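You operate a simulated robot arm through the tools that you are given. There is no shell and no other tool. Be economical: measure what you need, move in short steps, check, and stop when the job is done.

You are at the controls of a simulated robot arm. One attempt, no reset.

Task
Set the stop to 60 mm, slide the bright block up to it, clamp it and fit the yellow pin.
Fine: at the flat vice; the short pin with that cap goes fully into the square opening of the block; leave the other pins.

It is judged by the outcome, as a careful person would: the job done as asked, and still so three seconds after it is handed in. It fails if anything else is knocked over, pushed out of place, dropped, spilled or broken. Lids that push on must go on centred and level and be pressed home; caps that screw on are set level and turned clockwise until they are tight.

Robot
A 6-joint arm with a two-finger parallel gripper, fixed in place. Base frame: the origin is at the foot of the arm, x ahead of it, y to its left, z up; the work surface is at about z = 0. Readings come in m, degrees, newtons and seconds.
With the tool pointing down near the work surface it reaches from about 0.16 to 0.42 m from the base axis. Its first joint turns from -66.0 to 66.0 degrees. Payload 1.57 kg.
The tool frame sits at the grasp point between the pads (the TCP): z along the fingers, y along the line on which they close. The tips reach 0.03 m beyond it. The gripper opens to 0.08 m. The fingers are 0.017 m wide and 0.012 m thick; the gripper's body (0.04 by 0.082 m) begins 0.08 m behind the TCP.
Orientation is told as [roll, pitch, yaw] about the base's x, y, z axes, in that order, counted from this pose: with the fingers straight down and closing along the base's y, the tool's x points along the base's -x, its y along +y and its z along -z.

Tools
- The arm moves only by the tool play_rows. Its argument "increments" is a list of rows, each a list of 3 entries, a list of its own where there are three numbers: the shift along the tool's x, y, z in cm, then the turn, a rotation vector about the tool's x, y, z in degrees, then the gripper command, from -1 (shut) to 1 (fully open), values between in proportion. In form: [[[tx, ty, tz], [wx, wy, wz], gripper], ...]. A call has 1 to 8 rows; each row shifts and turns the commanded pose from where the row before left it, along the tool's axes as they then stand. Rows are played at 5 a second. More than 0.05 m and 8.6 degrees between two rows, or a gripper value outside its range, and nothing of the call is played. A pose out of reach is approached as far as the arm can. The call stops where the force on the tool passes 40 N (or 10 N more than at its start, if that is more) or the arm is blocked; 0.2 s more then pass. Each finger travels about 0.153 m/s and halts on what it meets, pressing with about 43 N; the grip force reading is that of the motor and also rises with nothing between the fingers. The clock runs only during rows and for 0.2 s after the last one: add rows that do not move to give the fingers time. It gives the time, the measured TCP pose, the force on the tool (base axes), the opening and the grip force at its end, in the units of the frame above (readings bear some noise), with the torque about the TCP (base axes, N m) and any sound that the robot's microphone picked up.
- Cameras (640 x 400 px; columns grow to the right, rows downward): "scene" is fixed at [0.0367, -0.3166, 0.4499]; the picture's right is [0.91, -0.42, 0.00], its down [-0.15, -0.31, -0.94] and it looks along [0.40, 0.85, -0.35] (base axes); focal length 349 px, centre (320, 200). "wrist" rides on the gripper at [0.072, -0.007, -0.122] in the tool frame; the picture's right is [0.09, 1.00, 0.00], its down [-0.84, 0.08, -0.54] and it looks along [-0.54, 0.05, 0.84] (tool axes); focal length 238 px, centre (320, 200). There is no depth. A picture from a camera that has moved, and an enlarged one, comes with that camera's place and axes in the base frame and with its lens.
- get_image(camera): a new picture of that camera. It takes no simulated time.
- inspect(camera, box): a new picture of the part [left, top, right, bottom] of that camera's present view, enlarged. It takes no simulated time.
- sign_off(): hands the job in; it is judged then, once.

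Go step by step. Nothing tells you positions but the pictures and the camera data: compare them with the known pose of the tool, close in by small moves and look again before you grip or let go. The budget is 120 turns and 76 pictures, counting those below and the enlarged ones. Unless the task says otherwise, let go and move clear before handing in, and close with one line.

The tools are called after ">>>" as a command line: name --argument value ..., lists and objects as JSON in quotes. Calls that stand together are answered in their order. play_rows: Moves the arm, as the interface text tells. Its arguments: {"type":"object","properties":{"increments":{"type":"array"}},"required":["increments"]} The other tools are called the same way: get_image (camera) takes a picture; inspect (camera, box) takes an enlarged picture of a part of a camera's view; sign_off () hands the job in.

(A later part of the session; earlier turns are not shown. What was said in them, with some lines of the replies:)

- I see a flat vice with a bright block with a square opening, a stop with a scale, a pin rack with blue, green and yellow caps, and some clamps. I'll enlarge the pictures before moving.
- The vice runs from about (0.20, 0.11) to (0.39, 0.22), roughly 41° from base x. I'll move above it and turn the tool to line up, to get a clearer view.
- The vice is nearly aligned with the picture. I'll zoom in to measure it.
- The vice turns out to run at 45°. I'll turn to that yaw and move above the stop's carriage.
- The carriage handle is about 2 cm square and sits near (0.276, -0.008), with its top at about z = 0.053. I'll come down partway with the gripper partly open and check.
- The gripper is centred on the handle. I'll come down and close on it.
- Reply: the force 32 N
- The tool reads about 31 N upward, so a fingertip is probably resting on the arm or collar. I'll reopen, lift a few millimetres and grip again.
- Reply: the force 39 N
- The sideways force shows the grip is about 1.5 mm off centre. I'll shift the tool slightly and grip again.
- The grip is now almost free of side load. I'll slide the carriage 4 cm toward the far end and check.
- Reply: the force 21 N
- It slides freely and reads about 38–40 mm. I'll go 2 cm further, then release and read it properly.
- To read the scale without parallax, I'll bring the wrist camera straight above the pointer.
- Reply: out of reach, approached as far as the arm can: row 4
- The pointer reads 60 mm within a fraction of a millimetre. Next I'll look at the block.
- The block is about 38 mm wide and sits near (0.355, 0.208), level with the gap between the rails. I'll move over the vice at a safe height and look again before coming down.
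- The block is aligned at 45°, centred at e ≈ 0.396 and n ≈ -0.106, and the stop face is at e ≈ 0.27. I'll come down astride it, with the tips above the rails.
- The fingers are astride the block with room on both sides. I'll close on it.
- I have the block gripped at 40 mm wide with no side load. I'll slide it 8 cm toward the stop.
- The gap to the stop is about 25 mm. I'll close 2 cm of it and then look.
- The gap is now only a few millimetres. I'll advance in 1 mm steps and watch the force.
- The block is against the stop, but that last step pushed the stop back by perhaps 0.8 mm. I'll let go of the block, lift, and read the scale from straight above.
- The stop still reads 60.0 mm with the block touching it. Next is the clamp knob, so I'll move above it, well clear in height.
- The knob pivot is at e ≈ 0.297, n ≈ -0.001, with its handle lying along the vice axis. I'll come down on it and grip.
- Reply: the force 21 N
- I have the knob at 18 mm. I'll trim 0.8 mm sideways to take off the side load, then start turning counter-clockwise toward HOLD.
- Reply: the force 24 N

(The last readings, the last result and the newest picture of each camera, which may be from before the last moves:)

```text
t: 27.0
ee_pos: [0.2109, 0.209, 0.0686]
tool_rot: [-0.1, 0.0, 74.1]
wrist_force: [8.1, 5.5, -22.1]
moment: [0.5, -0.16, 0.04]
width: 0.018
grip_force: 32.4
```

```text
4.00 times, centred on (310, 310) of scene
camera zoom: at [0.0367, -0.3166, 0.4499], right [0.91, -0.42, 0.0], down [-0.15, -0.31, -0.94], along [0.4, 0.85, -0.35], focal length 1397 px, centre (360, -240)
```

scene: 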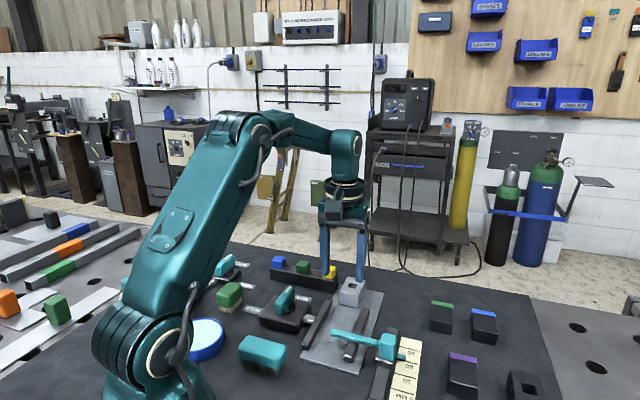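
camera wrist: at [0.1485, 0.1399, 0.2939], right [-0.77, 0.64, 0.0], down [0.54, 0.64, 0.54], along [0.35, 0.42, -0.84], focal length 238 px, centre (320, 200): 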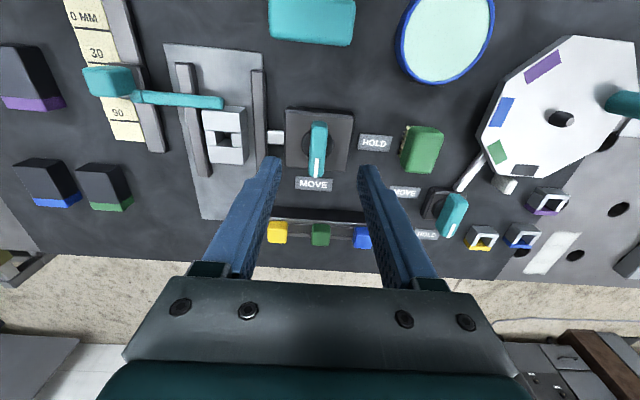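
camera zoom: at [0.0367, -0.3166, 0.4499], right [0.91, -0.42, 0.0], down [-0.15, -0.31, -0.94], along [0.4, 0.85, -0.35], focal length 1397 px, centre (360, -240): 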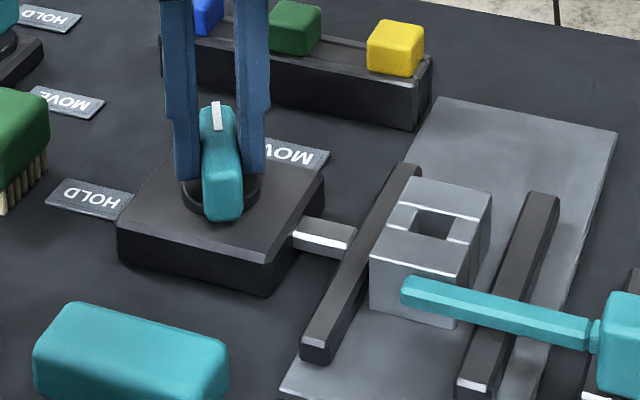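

The jaw moves toward the block as the knob turns. I'll keep turning.

>>> play_rows --increments '[[[0, 0, 0], [0, 0, -7.5], -0.8], [[0, 0, 0], [0, 0, -7.5], -0.8], [[0, 0, 0], [0, 0, -7.5], -0.8], [[0, 0, 0], [0, 0, -7.5], -0.8], [[0, 0, 0], [0, 0, 0], -0.8]]'

>>> inspect --camera "scene" --box '[230, 260, 390, 360]'

```text
t: 28.2
ee_pos: [0.2118, 0.2092, 0.0699]
tool_rot: [-0.5, 0.0, 104.2]
wrist_force: [37.4, -8.3, -7.7]
moment: [0.38, -0.16, -0.07]
width: 0.0177
grip_force: 32.5
```

```text
4.00 times, centred on (310, 310) of scene
camera zoom: at [0.0367, -0.3166, 0.4499], right [0.91, -0.42, 0.0], down [-0.15, -0.31, -0.94], along [0.4, 0.85, -0.35], focal length 1397 px, centre (360, -240)
```

zoom: 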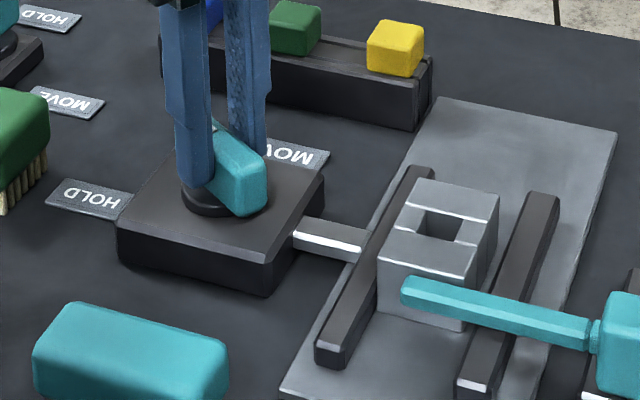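

The jaw is now pushing the block toward the fixed rail. I'll relieve the side load and finish the turn.

>>> play_rows --increments '[[[0, -0.15, 0], [0, 0, 0], -0.8], [[0, 0, 0], [0, 0, -7.5], -0.8], [[0, 0, 0], [0, 0, -7.5], -0.8], [[0, 0, 0], [0, 0, 0], -0.8]]'

>>> inspect --camera "scene" --box '[230, 260, 390, 360]'

```text
t: 29.2
ee_pos: [0.2145, 0.2101, 0.0692]
tool_rot: [0.0, 0.1, 119.1]
wrist_force: [15.2, -7.5, 20.9]
moment: [-0.37, -0.32, -0.05]
width: 0.0181
grip_force: 32.3
```

```text
4.00 times, centred on (310, 310) of scene
camera zoom: at [0.0366, -0.3166, 0.4499], right [0.91, -0.42, 0.0], down [-0.15, -0.31, -0.94], along [0.4, 0.85, -0.35], focal length 1397 px, centre (360, -240)
```

zoom: 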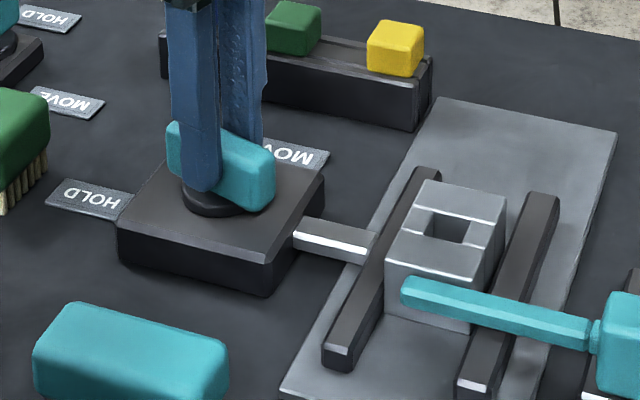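

>>> play_rows --increments '[[[0, -0.05, 0], [0, 0, -5], -0.8], [[0, 0, 0], [0, 0, -6], -0.8], [[0, 0, 0], [0, 0, -5], -0.8], [[0, 0, 0], [0, 0, 0], -0.8]]'

>>> inspect --camera "scene" --box '[230, 260, 390, 360]'

```text
t: 30.2
ee_pos: [0.2131, 0.2102, 0.0687]
tool_rot: [-0.2, -0.1, 134.9]
wrist_force: [10.1, 6.9, 22.0]
moment: [-0.14, -0.16, -0.14]
width: 0.0179
grip_force: 32.3
```

```text
4.00 times, centred on (310, 310) of scene
camera zoom: at [0.0366, -0.3166, 0.4499], right [0.91, -0.42, 0.0], down [-0.15, -0.31, -0.94], along [0.4, 0.85, -0.35], focal length 1397 px, centre (360, -240)
```

zoom: 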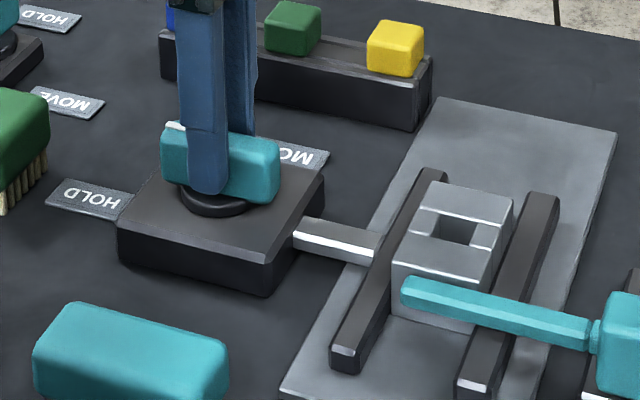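

The knob is at about 90°. I'll turn slightly further to see whether it has reached its end stop.

>>> play_rows --increments '[[[0, 0, 0], [0, 0, -3], -0.8], [[0, 0, 0], [0, 0, -3], -0.8], [[0, 0, 0], [0, 0, 0], -0.8]]'

>>> inspect --camera "scene" --box '[270, 270, 410, 370]'

```text
t: 31.0
ee_pos: [0.2131, 0.2107, 0.0676]
tool_rot: [-0.2, -0.1, 140.9]
wrist_force: [12.4, 12.2, 6.6]
moment: [0.12, 0.32, -0.73]
width: 0.0193
grip_force: 33.6
```

```text
4.00 times, centred on (340, 320) of scene
camera zoom: at [0.0367, -0.3166, 0.4499], right [0.91, -0.42, 0.0], down [-0.15, -0.31, -0.94], along [0.4, 0.85, -0.35], focal length 1397 px, centre (240, -280)
```

zoom: 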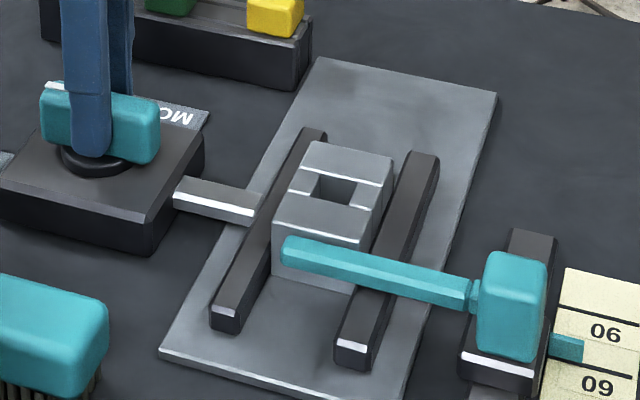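

The turn torque jumped and the handle twisted in the pads, so the knob is at its end stop. I'll ease off, release, lift and turn back to 45°.

>>> play_rows --increments '[[[0, 0, 0], [0, 0, 5], -0.8], [[0, 0, 0], [0, 0, 0], 0.15], [[0, 0, 0], [0, 0, 0], 0.15], [[0, 0, -4], [0, 0, 0], 0.15], [[0, 0, -4], [0, 0, 8.5], 0.15], [[0, 0, 0], [0, 0, 8.5], 0.15], [[0, 0, 0], [0, 0, 8.5], 0.15], [[0, 0, 0], [0, 0, 8.5], 0.15]]'

>>> play_rows --increments '[[[0, 0, 0], [0, 0, 8.5], 0.15], [[0, 0, 0], [0, 0, 8.5], 0.15], [[0, 0, 0], [0, 0, 8.5], 0.15], [[0, 0, 0], [0, 0, 8.5], 0.15], [[0, 0, 0], [0, 0, 8.5], 0.15], [[0, 0, 0], [0, 0, 8.5], 0.15], [[0, 0, 0], [0, 0, 5.9], 0.15]]'

>>> get_image --camera "wrist"

```text
t: 32.8
ee_pos: [0.2121, 0.2096, 0.1493]
tool_rot: [-0.1, 0.0, 101.9]
wrist_force: [-1.1, -0.7, -0.1]
moment: [0.0, -0.01, 0.07]
width: 0.0463
grip_force: 0.1
```

```text
t: 34.4
ee_pos: [0.2131, 0.2093, 0.1493]
tool_rot: [-0.1, -0.1, 44.9]
wrist_force: [-0.3, 0.0, 0.5]
moment: [-0.03, 0.0, 0.01]
width: 0.0461
grip_force: 0.1
```

```text
26 pictures are left
camera wrist: at [0.1666, 0.1551, 0.2701], right [-0.77, 0.64, 0.0], down [0.54, 0.64, 0.54], along [0.35, 0.42, -0.84], focal length 238 px, centre (320, 200)
```

wrist: 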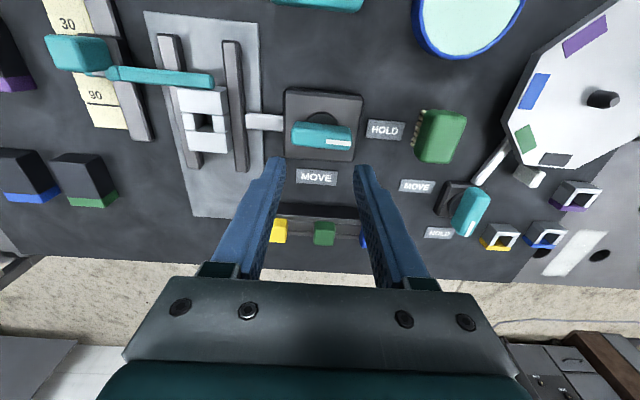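

The knob is at HOLD and the block is held between the jaws. I'll move toward the yellow pin for a closer look.

>>> play_rows --increments '[[[-2, -1.6, 0], [0, 0, 0], 0.15], [[-2, -1.6, 0], [0, 0, 0], 0.15], [[-2.1, -1.6, 0], [0, 0, 0], 0.15], [[0, 0, 1], [0, 0, 0], 0.15]]'

>>> inspect --camera "wrist" --box '[230, 100, 410, 230]'

>>> inspect --camera "scene" --box '[260, 240, 360, 305]'

```text
t: 35.4
ee_pos: [0.2902, 0.2189, 0.1364]
tool_rot: [0.0, 0.0, 44.9]
wrist_force: [-0.7, 0.4, 0.4]
moment: [-0.01, 0.01, -0.01]
width: 0.0462
grip_force: 0.0
```

```text
3.08 times, centred on (320, 165) of wrist
camera zoom: at [0.2446, 0.1633, 0.2586], right [-0.77, 0.64, 0.0], down [0.54, 0.65, 0.54], along [0.35, 0.42, -0.84], focal length 733 px, centre (320, 308)
```

zoom: 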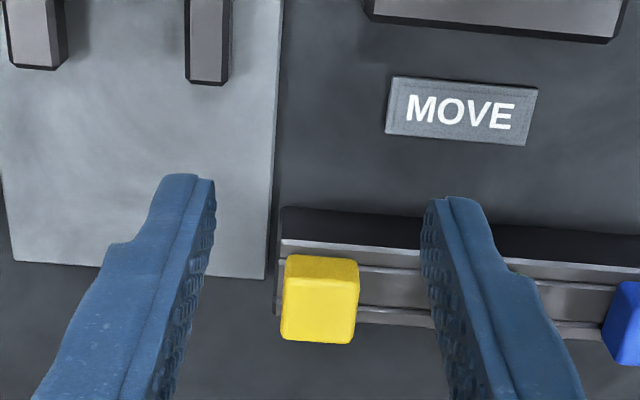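

```text
6.15 times, centred on (310, 272) of scene
camera zoom: at [0.0367, -0.3166, 0.4499], right [0.91, -0.42, 0.0], down [-0.15, -0.31, -0.94], along [0.4, 0.85, -0.35], focal length 2149 px, centre (382, -246)
```

zoom: 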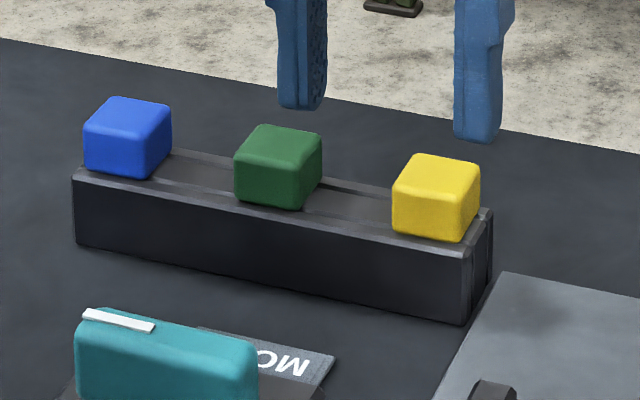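

The yellow cap is centred at about e = 0.422, n = -0.045, with its top at z ≈ 0.05, which is close to my reach limit. I'll approach in stages.

>>> play_rows --increments '[[[-2.5, 0.55, 1.8], [0, 0, 0], 0.05], [[-2, 0, 1.8], [0, 0, 0], 0.05], [[-1.4, 0, 0.5], [0, 0, 0], 0.05], [[0, 0, 0], [0, 0, 0], 0.05]]'

>>> inspect --camera "wrist" --box '[230, 100, 410, 230]'

```text
t: 36.4
ee_pos: [0.3194, 0.2559, 0.1002]
tool_rot: [0.0, 0.0, 45.1]
wrist_force: [0.0, -0.4, 0.8]
moment: [-0.01, 0.01, 0.01]
width: 0.042
grip_force: 0.0
out of reach, approached as far as the arm can: row 3
```

```text
3.08 times, centred on (320, 165) of wrist
camera zoom: at [0.2735, 0.2, 0.2215], right [-0.77, 0.64, 0.0], down [0.54, 0.65, 0.54], along [0.35, 0.42, -0.84], focal length 733 px, centre (320, 308)
```

zoom: 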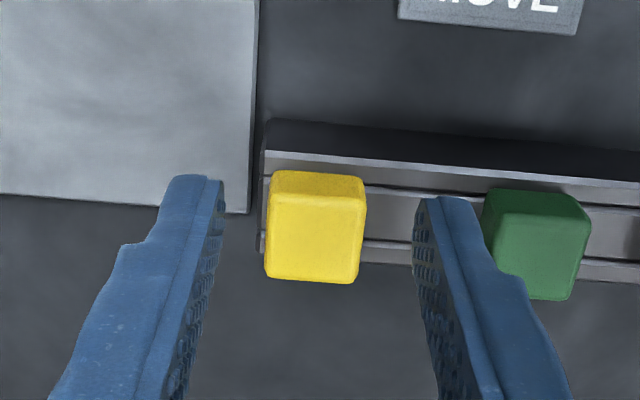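

>>> play_rows --increments '[[[0, 0, 1.5], [0, 0, 0], 0.05], [[-0.5, 0, 1], [0, 0, 0], 0.05], [[-0.6, 0, 0.7], [0, 0, 0], 0.05], [[0, 0, 0], [0, 0, 0], 0.05]]'

>>> inspect --camera "scene" --box '[260, 240, 360, 305]'

```text
t: 37.4
ee_pos: [0.3245, 0.2609, 0.0663]
tool_rot: [0.0, -0.1, 45.0]
wrist_force: [-0.3, 0.1, 0.1]
moment: [-0.03, -0.05, 0.0]
width: 0.0419
grip_force: 0.1
out of reach, approached as far as the arm can: row 3
```

```text
6.15 times, centred on (310, 272) of scene
camera zoom: at [0.0367, -0.3166, 0.4499], right [0.91, -0.42, 0.0], down [-0.15, -0.31, -0.94], along [0.4, 0.85, -0.35], focal length 2149 px, centre (382, -246)
```

zoom: 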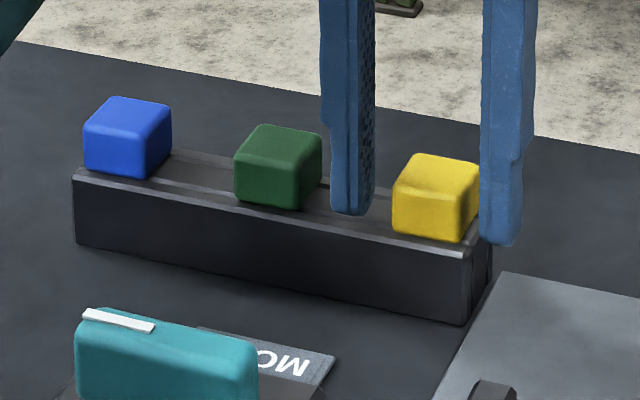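

The fingers straddle the yellow cap, overlapping about 11 mm of it. I'll close, then lift straight up.

>>> play_rows --increments '[[[0, 0, 0], [0, 0, 0], -0.4], [[0, 0, 0], [0, 0, 0], -0.8], [[0, 0, 0], [0, 0, 0], -0.8]]'

```text
t: 38.2
ee_pos: [0.324, 0.2605, 0.0654]
tool_rot: [0.1, -0.1, 45.1]
wrist_force: [0.2, 0.2, 0.2]
moment: [-0.02, 0.01, -0.02]
width: 0.025
grip_force: 36.7
```

I have the cap at 25 mm. A straight lift here would run out of reach and drag the pin sideways, so I'll regrip with the tool tilted 14° about the closing axis, which keeps the pin upright.

>>> play_rows --increments '[[[0, 0, 0], [0, 0, 0], 0.05], [[0, 0, 0], [0, 0, 0], 0.05], [[0, 0, 0], [0, -7, 0], 0.05], [[0, 0, 0], [0, -7, 0], 0.05], [[0, 0, 0], [0, 0, 0], 0.05]]'

>>> inspect --camera "scene" --box '[260, 240, 360, 305]'

```text
t: 39.4
ee_pos: [0.3239, 0.2609, 0.0663]
tool_rot: [0.0, -14.1, 45.0]
wrist_force: [-0.2, -0.5, 0.5]
moment: [0.02, -0.01, 0.02]
width: 0.0418
grip_force: 0.0
```

```text
6.15 times, centred on (310, 272) of scene
camera zoom: at [0.0367, -0.3166, 0.4499], right [0.91, -0.42, 0.0], down [-0.15, -0.31, -0.94], along [0.4, 0.85, -0.35], focal length 2149 px, centre (382, -246)
```

zoom: 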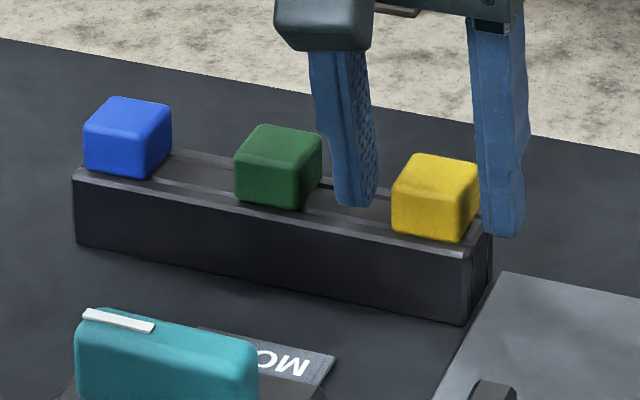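

The tilt is reachable. I'll move 5 mm forward and 2 mm down, close, and then lift vertically.

>>> play_rows --increments '[[[-0.437, 0, 0.315], [0, 0, 0], 0.05], [[0, 0, 0], [0, 0, 0], -0.4], [[0, 0, 0], [0, 0, 0], -0.8], [[0, 0, 0], [0, 0, 0], -0.8]]'

>>> play_rows --increments '[[[-0.242, 0, -0.97], [0, 0, 0], -0.8], [[-0.242, 0, -0.97], [0, 0, 0], -0.8], [[-0.242, 0, -0.97], [0, 0, 0], -0.8], [[0, 0, 0], [0, 0, 0], -0.8]]'

>>> inspect --camera "scene" --box '[260, 220, 380, 305]'

```text
t: 40.4
ee_pos: [0.3275, 0.2652, 0.0636]
tool_rot: [0.0, -14.0, 45.0]
wrist_force: [-0.4, -0.8, 2.5]
moment: [0.0, -0.05, -0.02]
width: 0.0253
grip_force: 36.7
```

```text
t: 41.4
ee_pos: [0.3263, 0.263, 0.0943]
tool_rot: [-0.1, -14.0, 45.0]
wrist_force: [-0.3, -0.2, -1.3]
moment: [-0.02, 0.0, -0.02]
width: 0.0251
grip_force: 37.5
```

```text
4.71 times, centred on (320, 262) of scene
camera zoom: at [0.0367, -0.3166, 0.4499], right [0.91, -0.42, 0.0], down [-0.15, -0.31, -0.94], along [0.4, 0.85, -0.35], focal length 1643 px, centre (320, -94)
```

zoom: 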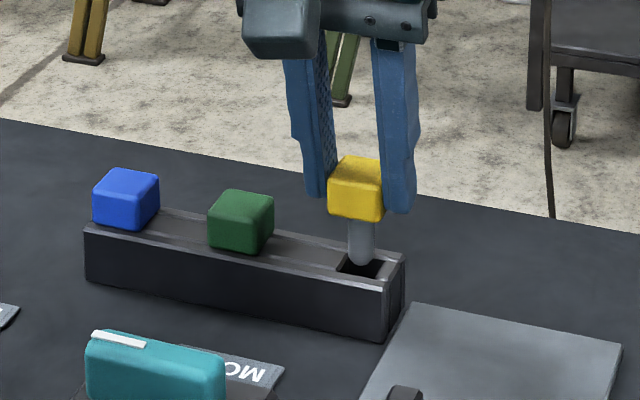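

The pin is out and hangs upright. I'll raise it a bit more, carry it over the block, and look.

>>> play_rows --increments '[[[-0.605, 0, -2.425], [0, 0, 0], -0.8], [[3.88, -2.43, -0.97], [0, 0, 0], -0.8], [[3.88, -2.43, -0.97], [0, 0, 0], -0.8], [[3.88, -2.43, -0.97], [0, 0, 0], -0.8], [[0, 0, 0], [0, 0, 0], -0.8]]'

>>> get_image --camera "wrist"

>>> inspect --camera "scene" --box '[290, 250, 410, 350]'

```text
t: 42.6
ee_pos: [0.2938, 0.1272, 0.1178]
tool_rot: [0.0, -14.2, 45.0]
wrist_force: [0.5, 0.8, -1.7]
moment: [0.01, 0.02, 0.02]
width: 0.0251
grip_force: 36.4
```

```text
19 pictures are left
camera wrist: at [0.228, 0.0521, 0.219], right [-0.77, 0.64, -0.02], down [0.43, 0.54, 0.73], along [0.48, 0.55, -0.68], focal length 238 px, centre (320, 200)
```

wrist: 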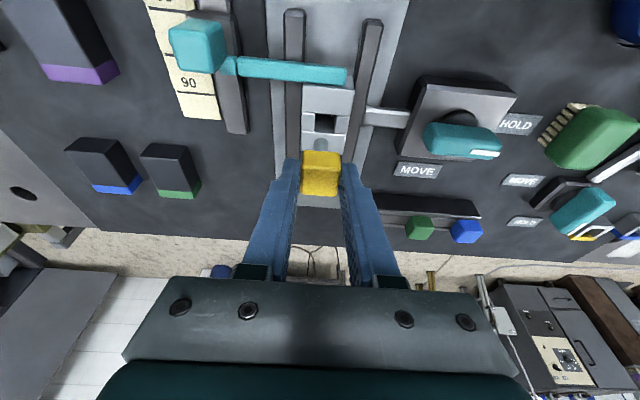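

```text
4.00 times, centred on (350, 300) of scene
camera zoom: at [0.0367, -0.3166, 0.4499], right [0.91, -0.42, 0.0], down [-0.15, -0.31, -0.94], along [0.4, 0.85, -0.35], focal length 1397 px, centre (200, -200)
```

zoom: 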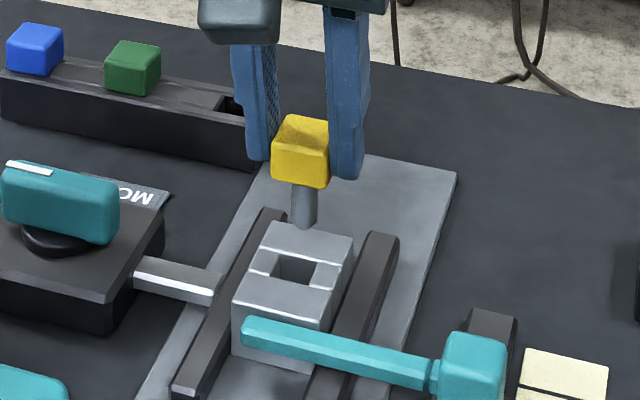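

>>> inspect --camera "wrist" --box '[270, 75, 380, 205]'

```text
3.08 times, centred on (325, 140) of wrist
camera zoom: at [0.228, 0.0521, 0.219], right [-0.77, 0.64, -0.02], down [0.43, 0.54, 0.73], along [0.48, 0.55, -0.68], focal length 733 px, centre (305, 385)
```

zoom: 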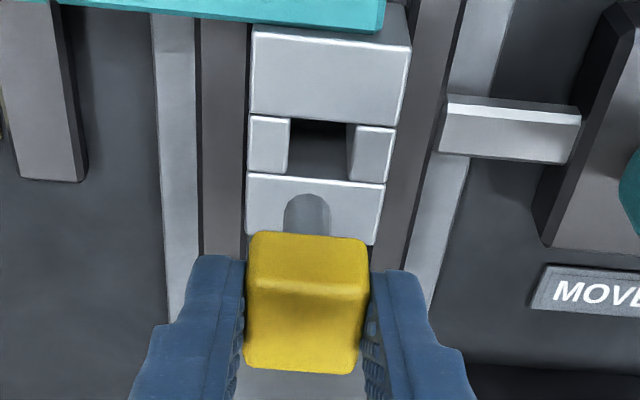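

The hole centre is about e = 0.297, n = -0.116, and the pin is at about (0.3015, -0.1185). I'll shift 5 mm back and 2.5 mm sideways, come down to just above the block, and check.

>>> play_rows --increments '[[[0.485, 0.25, -0.121], [0, 0, 0], -0.8], [[0.315, 0, 1.26], [0, 0, 0], -0.8], [[0, 0, 0], [0, 0, 0], -0.8]]'

>>> inspect --camera "wrist" --box '[270, 75, 380, 205]'

>>> inspect --camera "scene" --box '[320, 270, 400, 340]'

```text
t: 43.4
ee_pos: [0.2873, 0.1262, 0.1055]
tool_rot: [0.0, -14.0, 45.0]
wrist_force: [0.2, 0.3, -1.5]
moment: [0.02, 0.0, -0.01]
width: 0.0252
grip_force: 36.2
```

```text
3.08 times, centred on (325, 140) of wrist
camera zoom: at [0.223, 0.0509, 0.2055], right [-0.77, 0.64, -0.02], down [0.43, 0.54, 0.73], along [0.48, 0.55, -0.68], focal length 733 px, centre (305, 385)
```

zoom: 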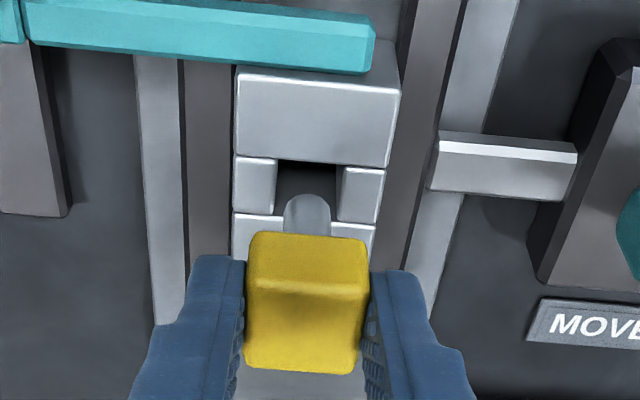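

```text
5.71 times, centred on (360, 305) of scene
camera zoom: at [0.0367, -0.3166, 0.4499], right [0.91, -0.42, 0.0], down [-0.15, -0.31, -0.94], along [0.4, 0.85, -0.35], focal length 1995 px, centre (91, -400)
```

zoom: 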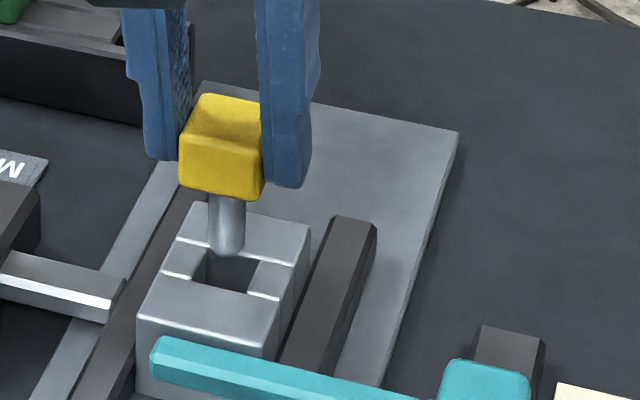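

The pin lines up with the hole. I'll trim 0.7 mm and lower it in gently.

>>> play_rows --increments '[[[0.068, 0, -0.017], [0, 0, 0], -0.8], [[0.121, 0, 0.485], [0, 0, 0], -0.8], [[0.121, 0, 0.485], [0, 0, 0], -0.8], [[0, 0, 0], [0, 0, 0], -0.8]]'

>>> inspect --camera "scene" --box '[320, 270, 400, 340]'

```text
t: 44.4
ee_pos: [0.2876, 0.1247, 0.096]
tool_rot: [-0.1, -14.0, 45.1]
wrist_force: [0.9, 0.1, -1.3]
moment: [-0.03, 0.03, 0.0]
width: 0.0252
grip_force: 36.7
```

```text
5.71 times, centred on (360, 305) of scene
camera zoom: at [0.0367, -0.3166, 0.4499], right [0.91, -0.42, 0.0], down [-0.15, -0.31, -0.94], along [0.4, 0.85, -0.35], focal length 1995 px, centre (91, -400)
```

zoom: 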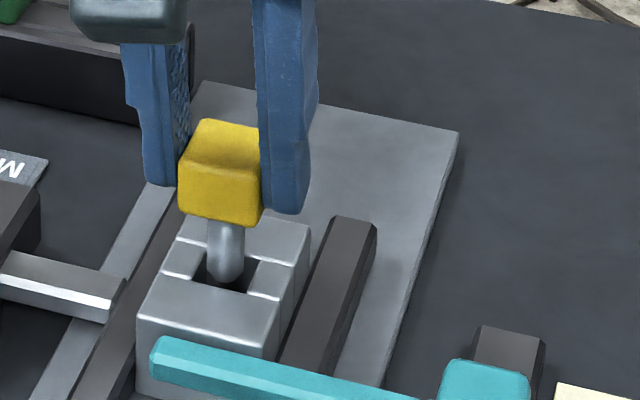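

>>> play_rows --increments '[[[0.121, 0, 0.485], [0, 0, 0], -0.8], [[0.121, 0, 0.485], [0, 0, 0], -0.8], [[0, 0, 0], [0, 0, 0], -0.8]]'

>>> inspect --camera "scene" --box '[320, 270, 400, 340]'

```text
t: 45.2
ee_pos: [0.2899, 0.126, 0.0855]
tool_rot: [0.0, -14.0, 45.0]
wrist_force: [0.8, -0.4, -1.9]
moment: [-0.02, 0.02, -0.01]
width: 0.0254
grip_force: 36.0
```

```text
5.71 times, centred on (360, 305) of scene
camera zoom: at [0.0367, -0.3166, 0.4499], right [0.91, -0.42, 0.0], down [-0.15, -0.31, -0.94], along [0.4, 0.85, -0.35], focal length 1995 px, centre (91, -400)
```

zoom: 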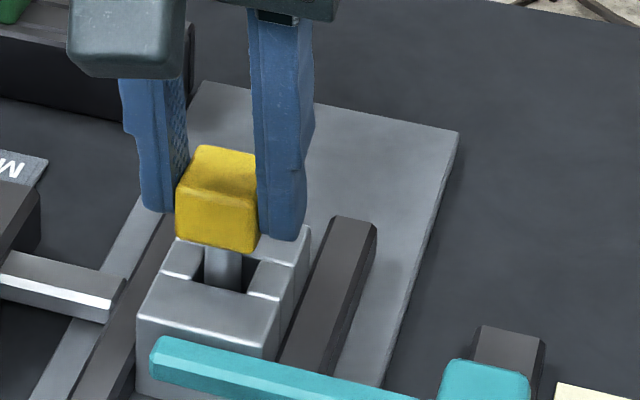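

>>> play_rows --increments '[[[0.121, 0, 0.485], [0, 0, 0], -0.8], [[0.048, 0, 0.194], [0, 0, 0], -0.8], [[0.024, 0, 0.097], [0, 0, 0], -0.8], [[0, 0, 0], [0, 0, 0], -0.8]]'

>>> play_rows --increments '[[[0.024, 0, 0.097], [0, 0, 0], -0.8], [[0.024, 0, 0.097], [0, 0, 0], -0.8], [[0, 0, 0], [0, 0, 0], -0.8]]'

>>> inspect --camera "scene" --box '[320, 270, 400, 340]'

```text
t: 46.2
ee_pos: [0.289, 0.1262, 0.0782]
tool_rot: [0.0, -14.0, 45.0]
wrist_force: [0.2, -0.3, -0.9]
moment: [0.04, 0.05, -0.01]
width: 0.0251
grip_force: 36.9
```

```text
t: 47.0
ee_pos: [0.287, 0.1269, 0.0764]
tool_rot: [0.0, -14.0, 45.0]
wrist_force: [0.3, 0.4, -1.8]
moment: [0.0, 0.02, 0.01]
width: 0.0251
grip_force: 36.6
```

```text
5.71 times, centred on (360, 305) of scene
camera zoom: at [0.0367, -0.3166, 0.4499], right [0.91, -0.42, 0.0], down [-0.15, -0.31, -0.94], along [0.4, 0.85, -0.35], focal length 1995 px, centre (91, -400)
```

zoom: 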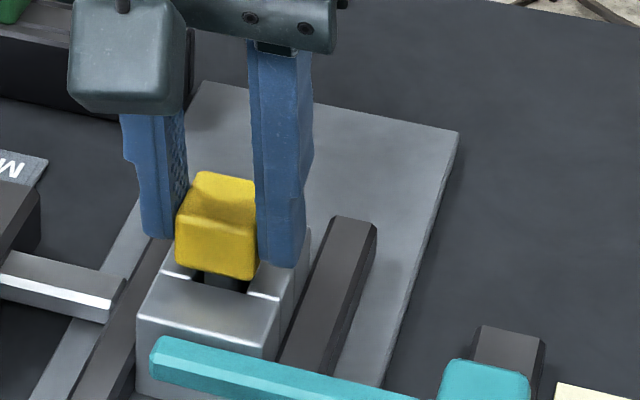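

>>> play_rows --increments '[[[0.024, 0, 0.097], [0, 0, 0], -0.8], [[0, 0, 0], [0, 0, 0], -0.8]]'

>>> play_rows --increments '[[[0.024, 0, 0.097], [0, 0, 0], -0.8], [[0, 0, 0], [0, 0, 0], -0.8]]'

>>> play_rows --increments '[[[0.024, 0, 0.097], [0, 0, 0], -0.8], [[0, 0, 0], [0, 0, 0], -0.8]]'

>>> inspect --camera "scene" --box '[320, 270, 400, 340]'

```text
t: 47.6
ee_pos: [0.2876, 0.1272, 0.0749]
tool_rot: [0.0, -14.0, 45.0]
wrist_force: [-0.5, -0.4, -1.0]
moment: [-0.02, -0.01, 0.03]
width: 0.0255
grip_force: 36.7
```

```text
t: 48.2
ee_pos: [0.287, 0.1263, 0.0733]
tool_rot: [0.0, -13.9, 45.0]
wrist_force: [0.2, -0.9, -2.3]
moment: [0.02, 0.01, -0.01]
width: 0.0254
grip_force: 36.5
```

```text
t: 48.8
ee_pos: [0.2883, 0.1256, 0.0718]
tool_rot: [0.0, -14.0, 45.0]
wrist_force: [-1.0, 0.1, -1.5]
moment: [-0.04, 0.02, 0.0]
width: 0.0251
grip_force: 36.7
```

```text
5.71 times, centred on (360, 305) of scene
camera zoom: at [0.0367, -0.3166, 0.4499], right [0.91, -0.42, 0.0], down [-0.15, -0.31, -0.94], along [0.4, 0.85, -0.35], focal length 1995 px, centre (91, -400)
```

zoom: 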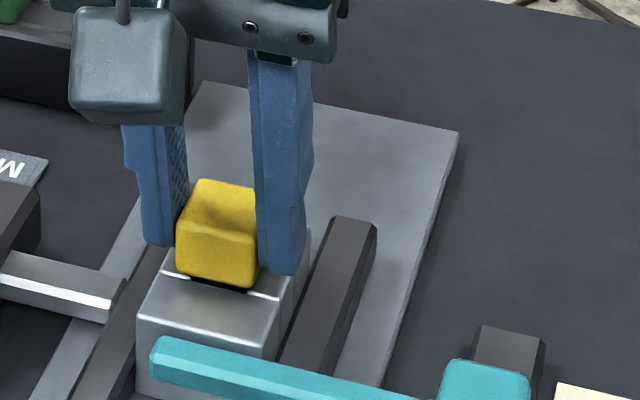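

>>> play_rows --increments '[[[0.024, 0, 0.097], [0, 0, 0], -0.8], [[0, 0, 0], [0, 0, 0], -0.8]]'

>>> play_rows --increments '[[[0.024, 0, 0.097], [0, 0, 0], -0.8], [[0, 0, 0], [0, 0, 0], -0.8]]'

>>> play_rows --increments '[[[0.012, 0, 0.049], [0, 0, 0], -0.8], [[0, 0, 0], [0, 0, 0], -0.8]]'

```text
t: 49.4
ee_pos: [0.2873, 0.1262, 0.0719]
tool_rot: [0.0, -14.0, 45.0]
wrist_force: [-0.6, 0.3, -1.3]
moment: [0.04, -0.01, -0.01]
width: 0.0252
grip_force: 36.7
```

```text
t: 50.0
ee_pos: [0.2877, 0.1254, 0.0696]
tool_rot: [0.0, -14.0, 45.0]
wrist_force: [-0.4, -0.2, -1.0]
moment: [-0.01, 0.06, 0.0]
width: 0.0252
grip_force: 36.8
```

```text
t: 50.6
ee_pos: [0.2875, 0.1265, 0.07]
tool_rot: [0.0, -14.0, 45.0]
wrist_force: [0.4, -0.3, -1.2]
moment: [-0.02, 0.03, 0.02]
width: 0.0253
grip_force: 36.6
```

>>> play_rows --increments '[[[0.012, 0, 0.049], [0, 0, 0], -0.8], [[0, 0, 0], [0, 0, 0], -0.8]]'

>>> inspect --camera "scene" --box '[325, 280, 385, 330]'

```text
t: 51.2
ee_pos: [0.2873, 0.1262, 0.0697]
tool_rot: [0.0, -14.0, 45.1]
wrist_force: [0.4, 0.8, -1.6]
moment: [0.0, 0.0, 0.02]
width: 0.0253
grip_force: 37.3
```

```text
8.00 times, centred on (355, 305) of scene
camera zoom: at [0.0367, -0.3166, 0.4499], right [0.91, -0.42, 0.0], down [-0.15, -0.31, -0.94], along [0.4, 0.85, -0.35], focal length 2794 px, centre (40, -640)
```

zoom: 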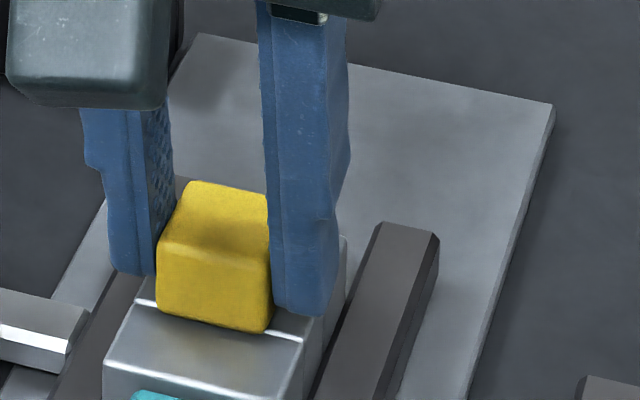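

>>> play_rows --increments '[[[0.024, 0, 0.097], [0, 0, 0], -0.8], [[0, 0, 0], [0, 0, 0], -0.8]]'

>>> play_rows --increments '[[[0.024, 0, 0.097], [0, 0, 0], -0.8], [[0, 0, 0], [0, 0, 0], -0.8]]'

```text
t: 51.8
ee_pos: [0.2877, 0.1285, 0.069]
tool_rot: [0.0, -14.1, 45.0]
wrist_force: [-1.5, -3.0, 8.1]
moment: [-0.03, -0.02, 0.01]
width: 0.0251
grip_force: 37.0
```

```text
t: 52.4
ee_pos: [0.2887, 0.1283, 0.0683]
tool_rot: [0.0, -14.1, 45.0]
wrist_force: [-5.6, -4.7, 24.2]
moment: [-0.02, 0.03, -0.01]
width: 0.0254
grip_force: 36.7
```

There is contact at 24 N, so the pin should be seated. I'll open, lift a little and inspect.

>>> play_rows --increments '[[[-0.024, 0, -0.097], [0, 0, 0], -0.8], [[0, 0, 0], [0, 0, 0], -0.1], [[0, 0, 0], [0, 0, 0], -0.1], [[-0.73, 0, -2.9], [0, 0, 0], -0.1], [[-0.73, 0, -2.9], [0, 0, 0], -0.1], [[0, 0, 0], [0, 0, 0], -0.1]]'

>>> inspect --camera "scene" --box '[315, 270, 395, 340]'

>>> inspect --camera "wrist" --box '[240, 60, 420, 210]'

```text
t: 53.8
ee_pos: [0.2873, 0.126, 0.1269]
tool_rot: [0.0, -13.9, 45.0]
wrist_force: [-0.7, -0.1, 0.2]
moment: [0.01, -0.02, -0.02]
width: 0.0362
grip_force: 0.1
```

```text
5.71 times, centred on (355, 305) of scene
camera zoom: at [0.0367, -0.3166, 0.4499], right [0.91, -0.42, 0.0], down [-0.15, -0.31, -0.94], along [0.4, 0.85, -0.35], focal length 1995 px, centre (120, -400)
```

zoom: 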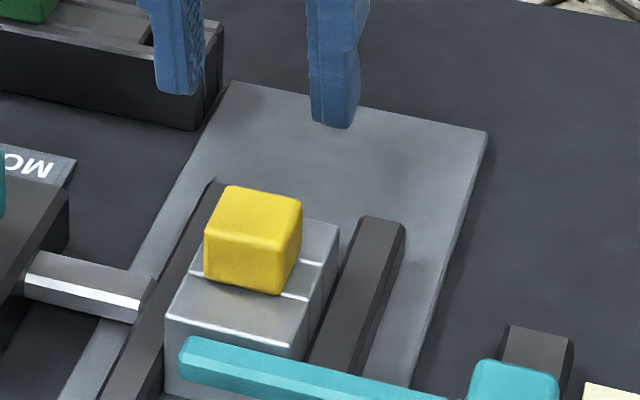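

```text
2.67 times, centred on (330, 135) of wrist
camera zoom: at [0.2222, 0.0503, 0.2285], right [-0.77, 0.64, -0.02], down [0.43, 0.54, 0.73], along [0.48, 0.55, -0.68], focal length 636 px, centre (293, 373)
```

zoom: 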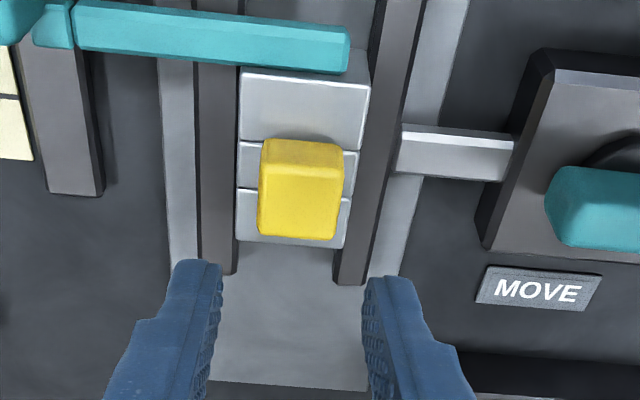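

The yellow pin sits level and flush in the block, which is clamped against the stop. I'll move clear, straighten the tool and take a last reading of the stop.

>>> play_rows --increments '[[[-0.5, 0, -2], [0, 0, 0], -0.1], [[0, 0, 0], [0, 7, 0], -0.1], [[0, 0, 0], [0, 7, 0], -0.1], [[-1, -3, 0], [0, 0, 0], -0.1], [[-1, -3, 0], [0, 0, 0], -0.1], [[-1, -3, 0], [0, 0, 0], -0.1], [[0, 0, 0], [0, 0, 0], -0.1]]'

>>> inspect --camera "wrist" --box '[240, 0, 480, 150]'

>>> get_image --camera "scene"

```text
t: 55.4
ee_pos: [0.3744, 0.0826, 0.1474]
tool_rot: [0.1, 0.1, 45.1]
wrist_force: [0.6, 0.3, 0.7]
moment: [0.0, -0.01, -0.03]
width: 0.036
grip_force: 0.1
```

```text
2.67 times, centred on (360, 75) of wrist
camera zoom: at [0.3281, 0.0281, 0.2698], right [-0.77, 0.64, 0.0], down [0.54, 0.65, 0.54], along [0.34, 0.42, -0.84], focal length 636 px, centre (213, 533)
```

zoom: 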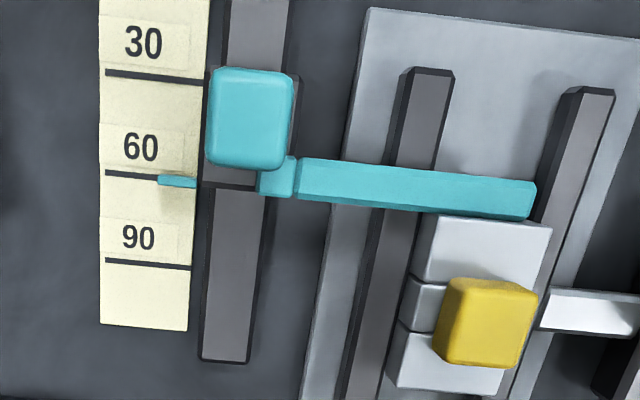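

```text
6 pictures are left
```

scene: 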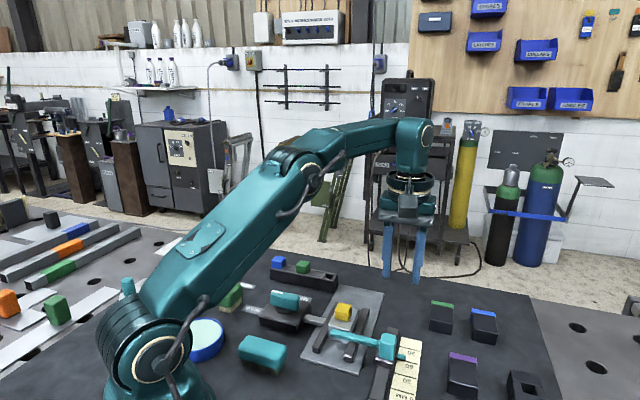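

The stop reads 60 mm within a fraction of a millimetre, the block is against it, the knob is at HOLD and the yellow pin is fully seated. The gripper is clear, so I'm handing it in.

>>> sign_off

```text
The job is handed in.
```

The job is done and handed in: the stop is at 60 mm, the block is against it and clamped, the yellow pin is fully in the square opening, and the other pins were not touched.
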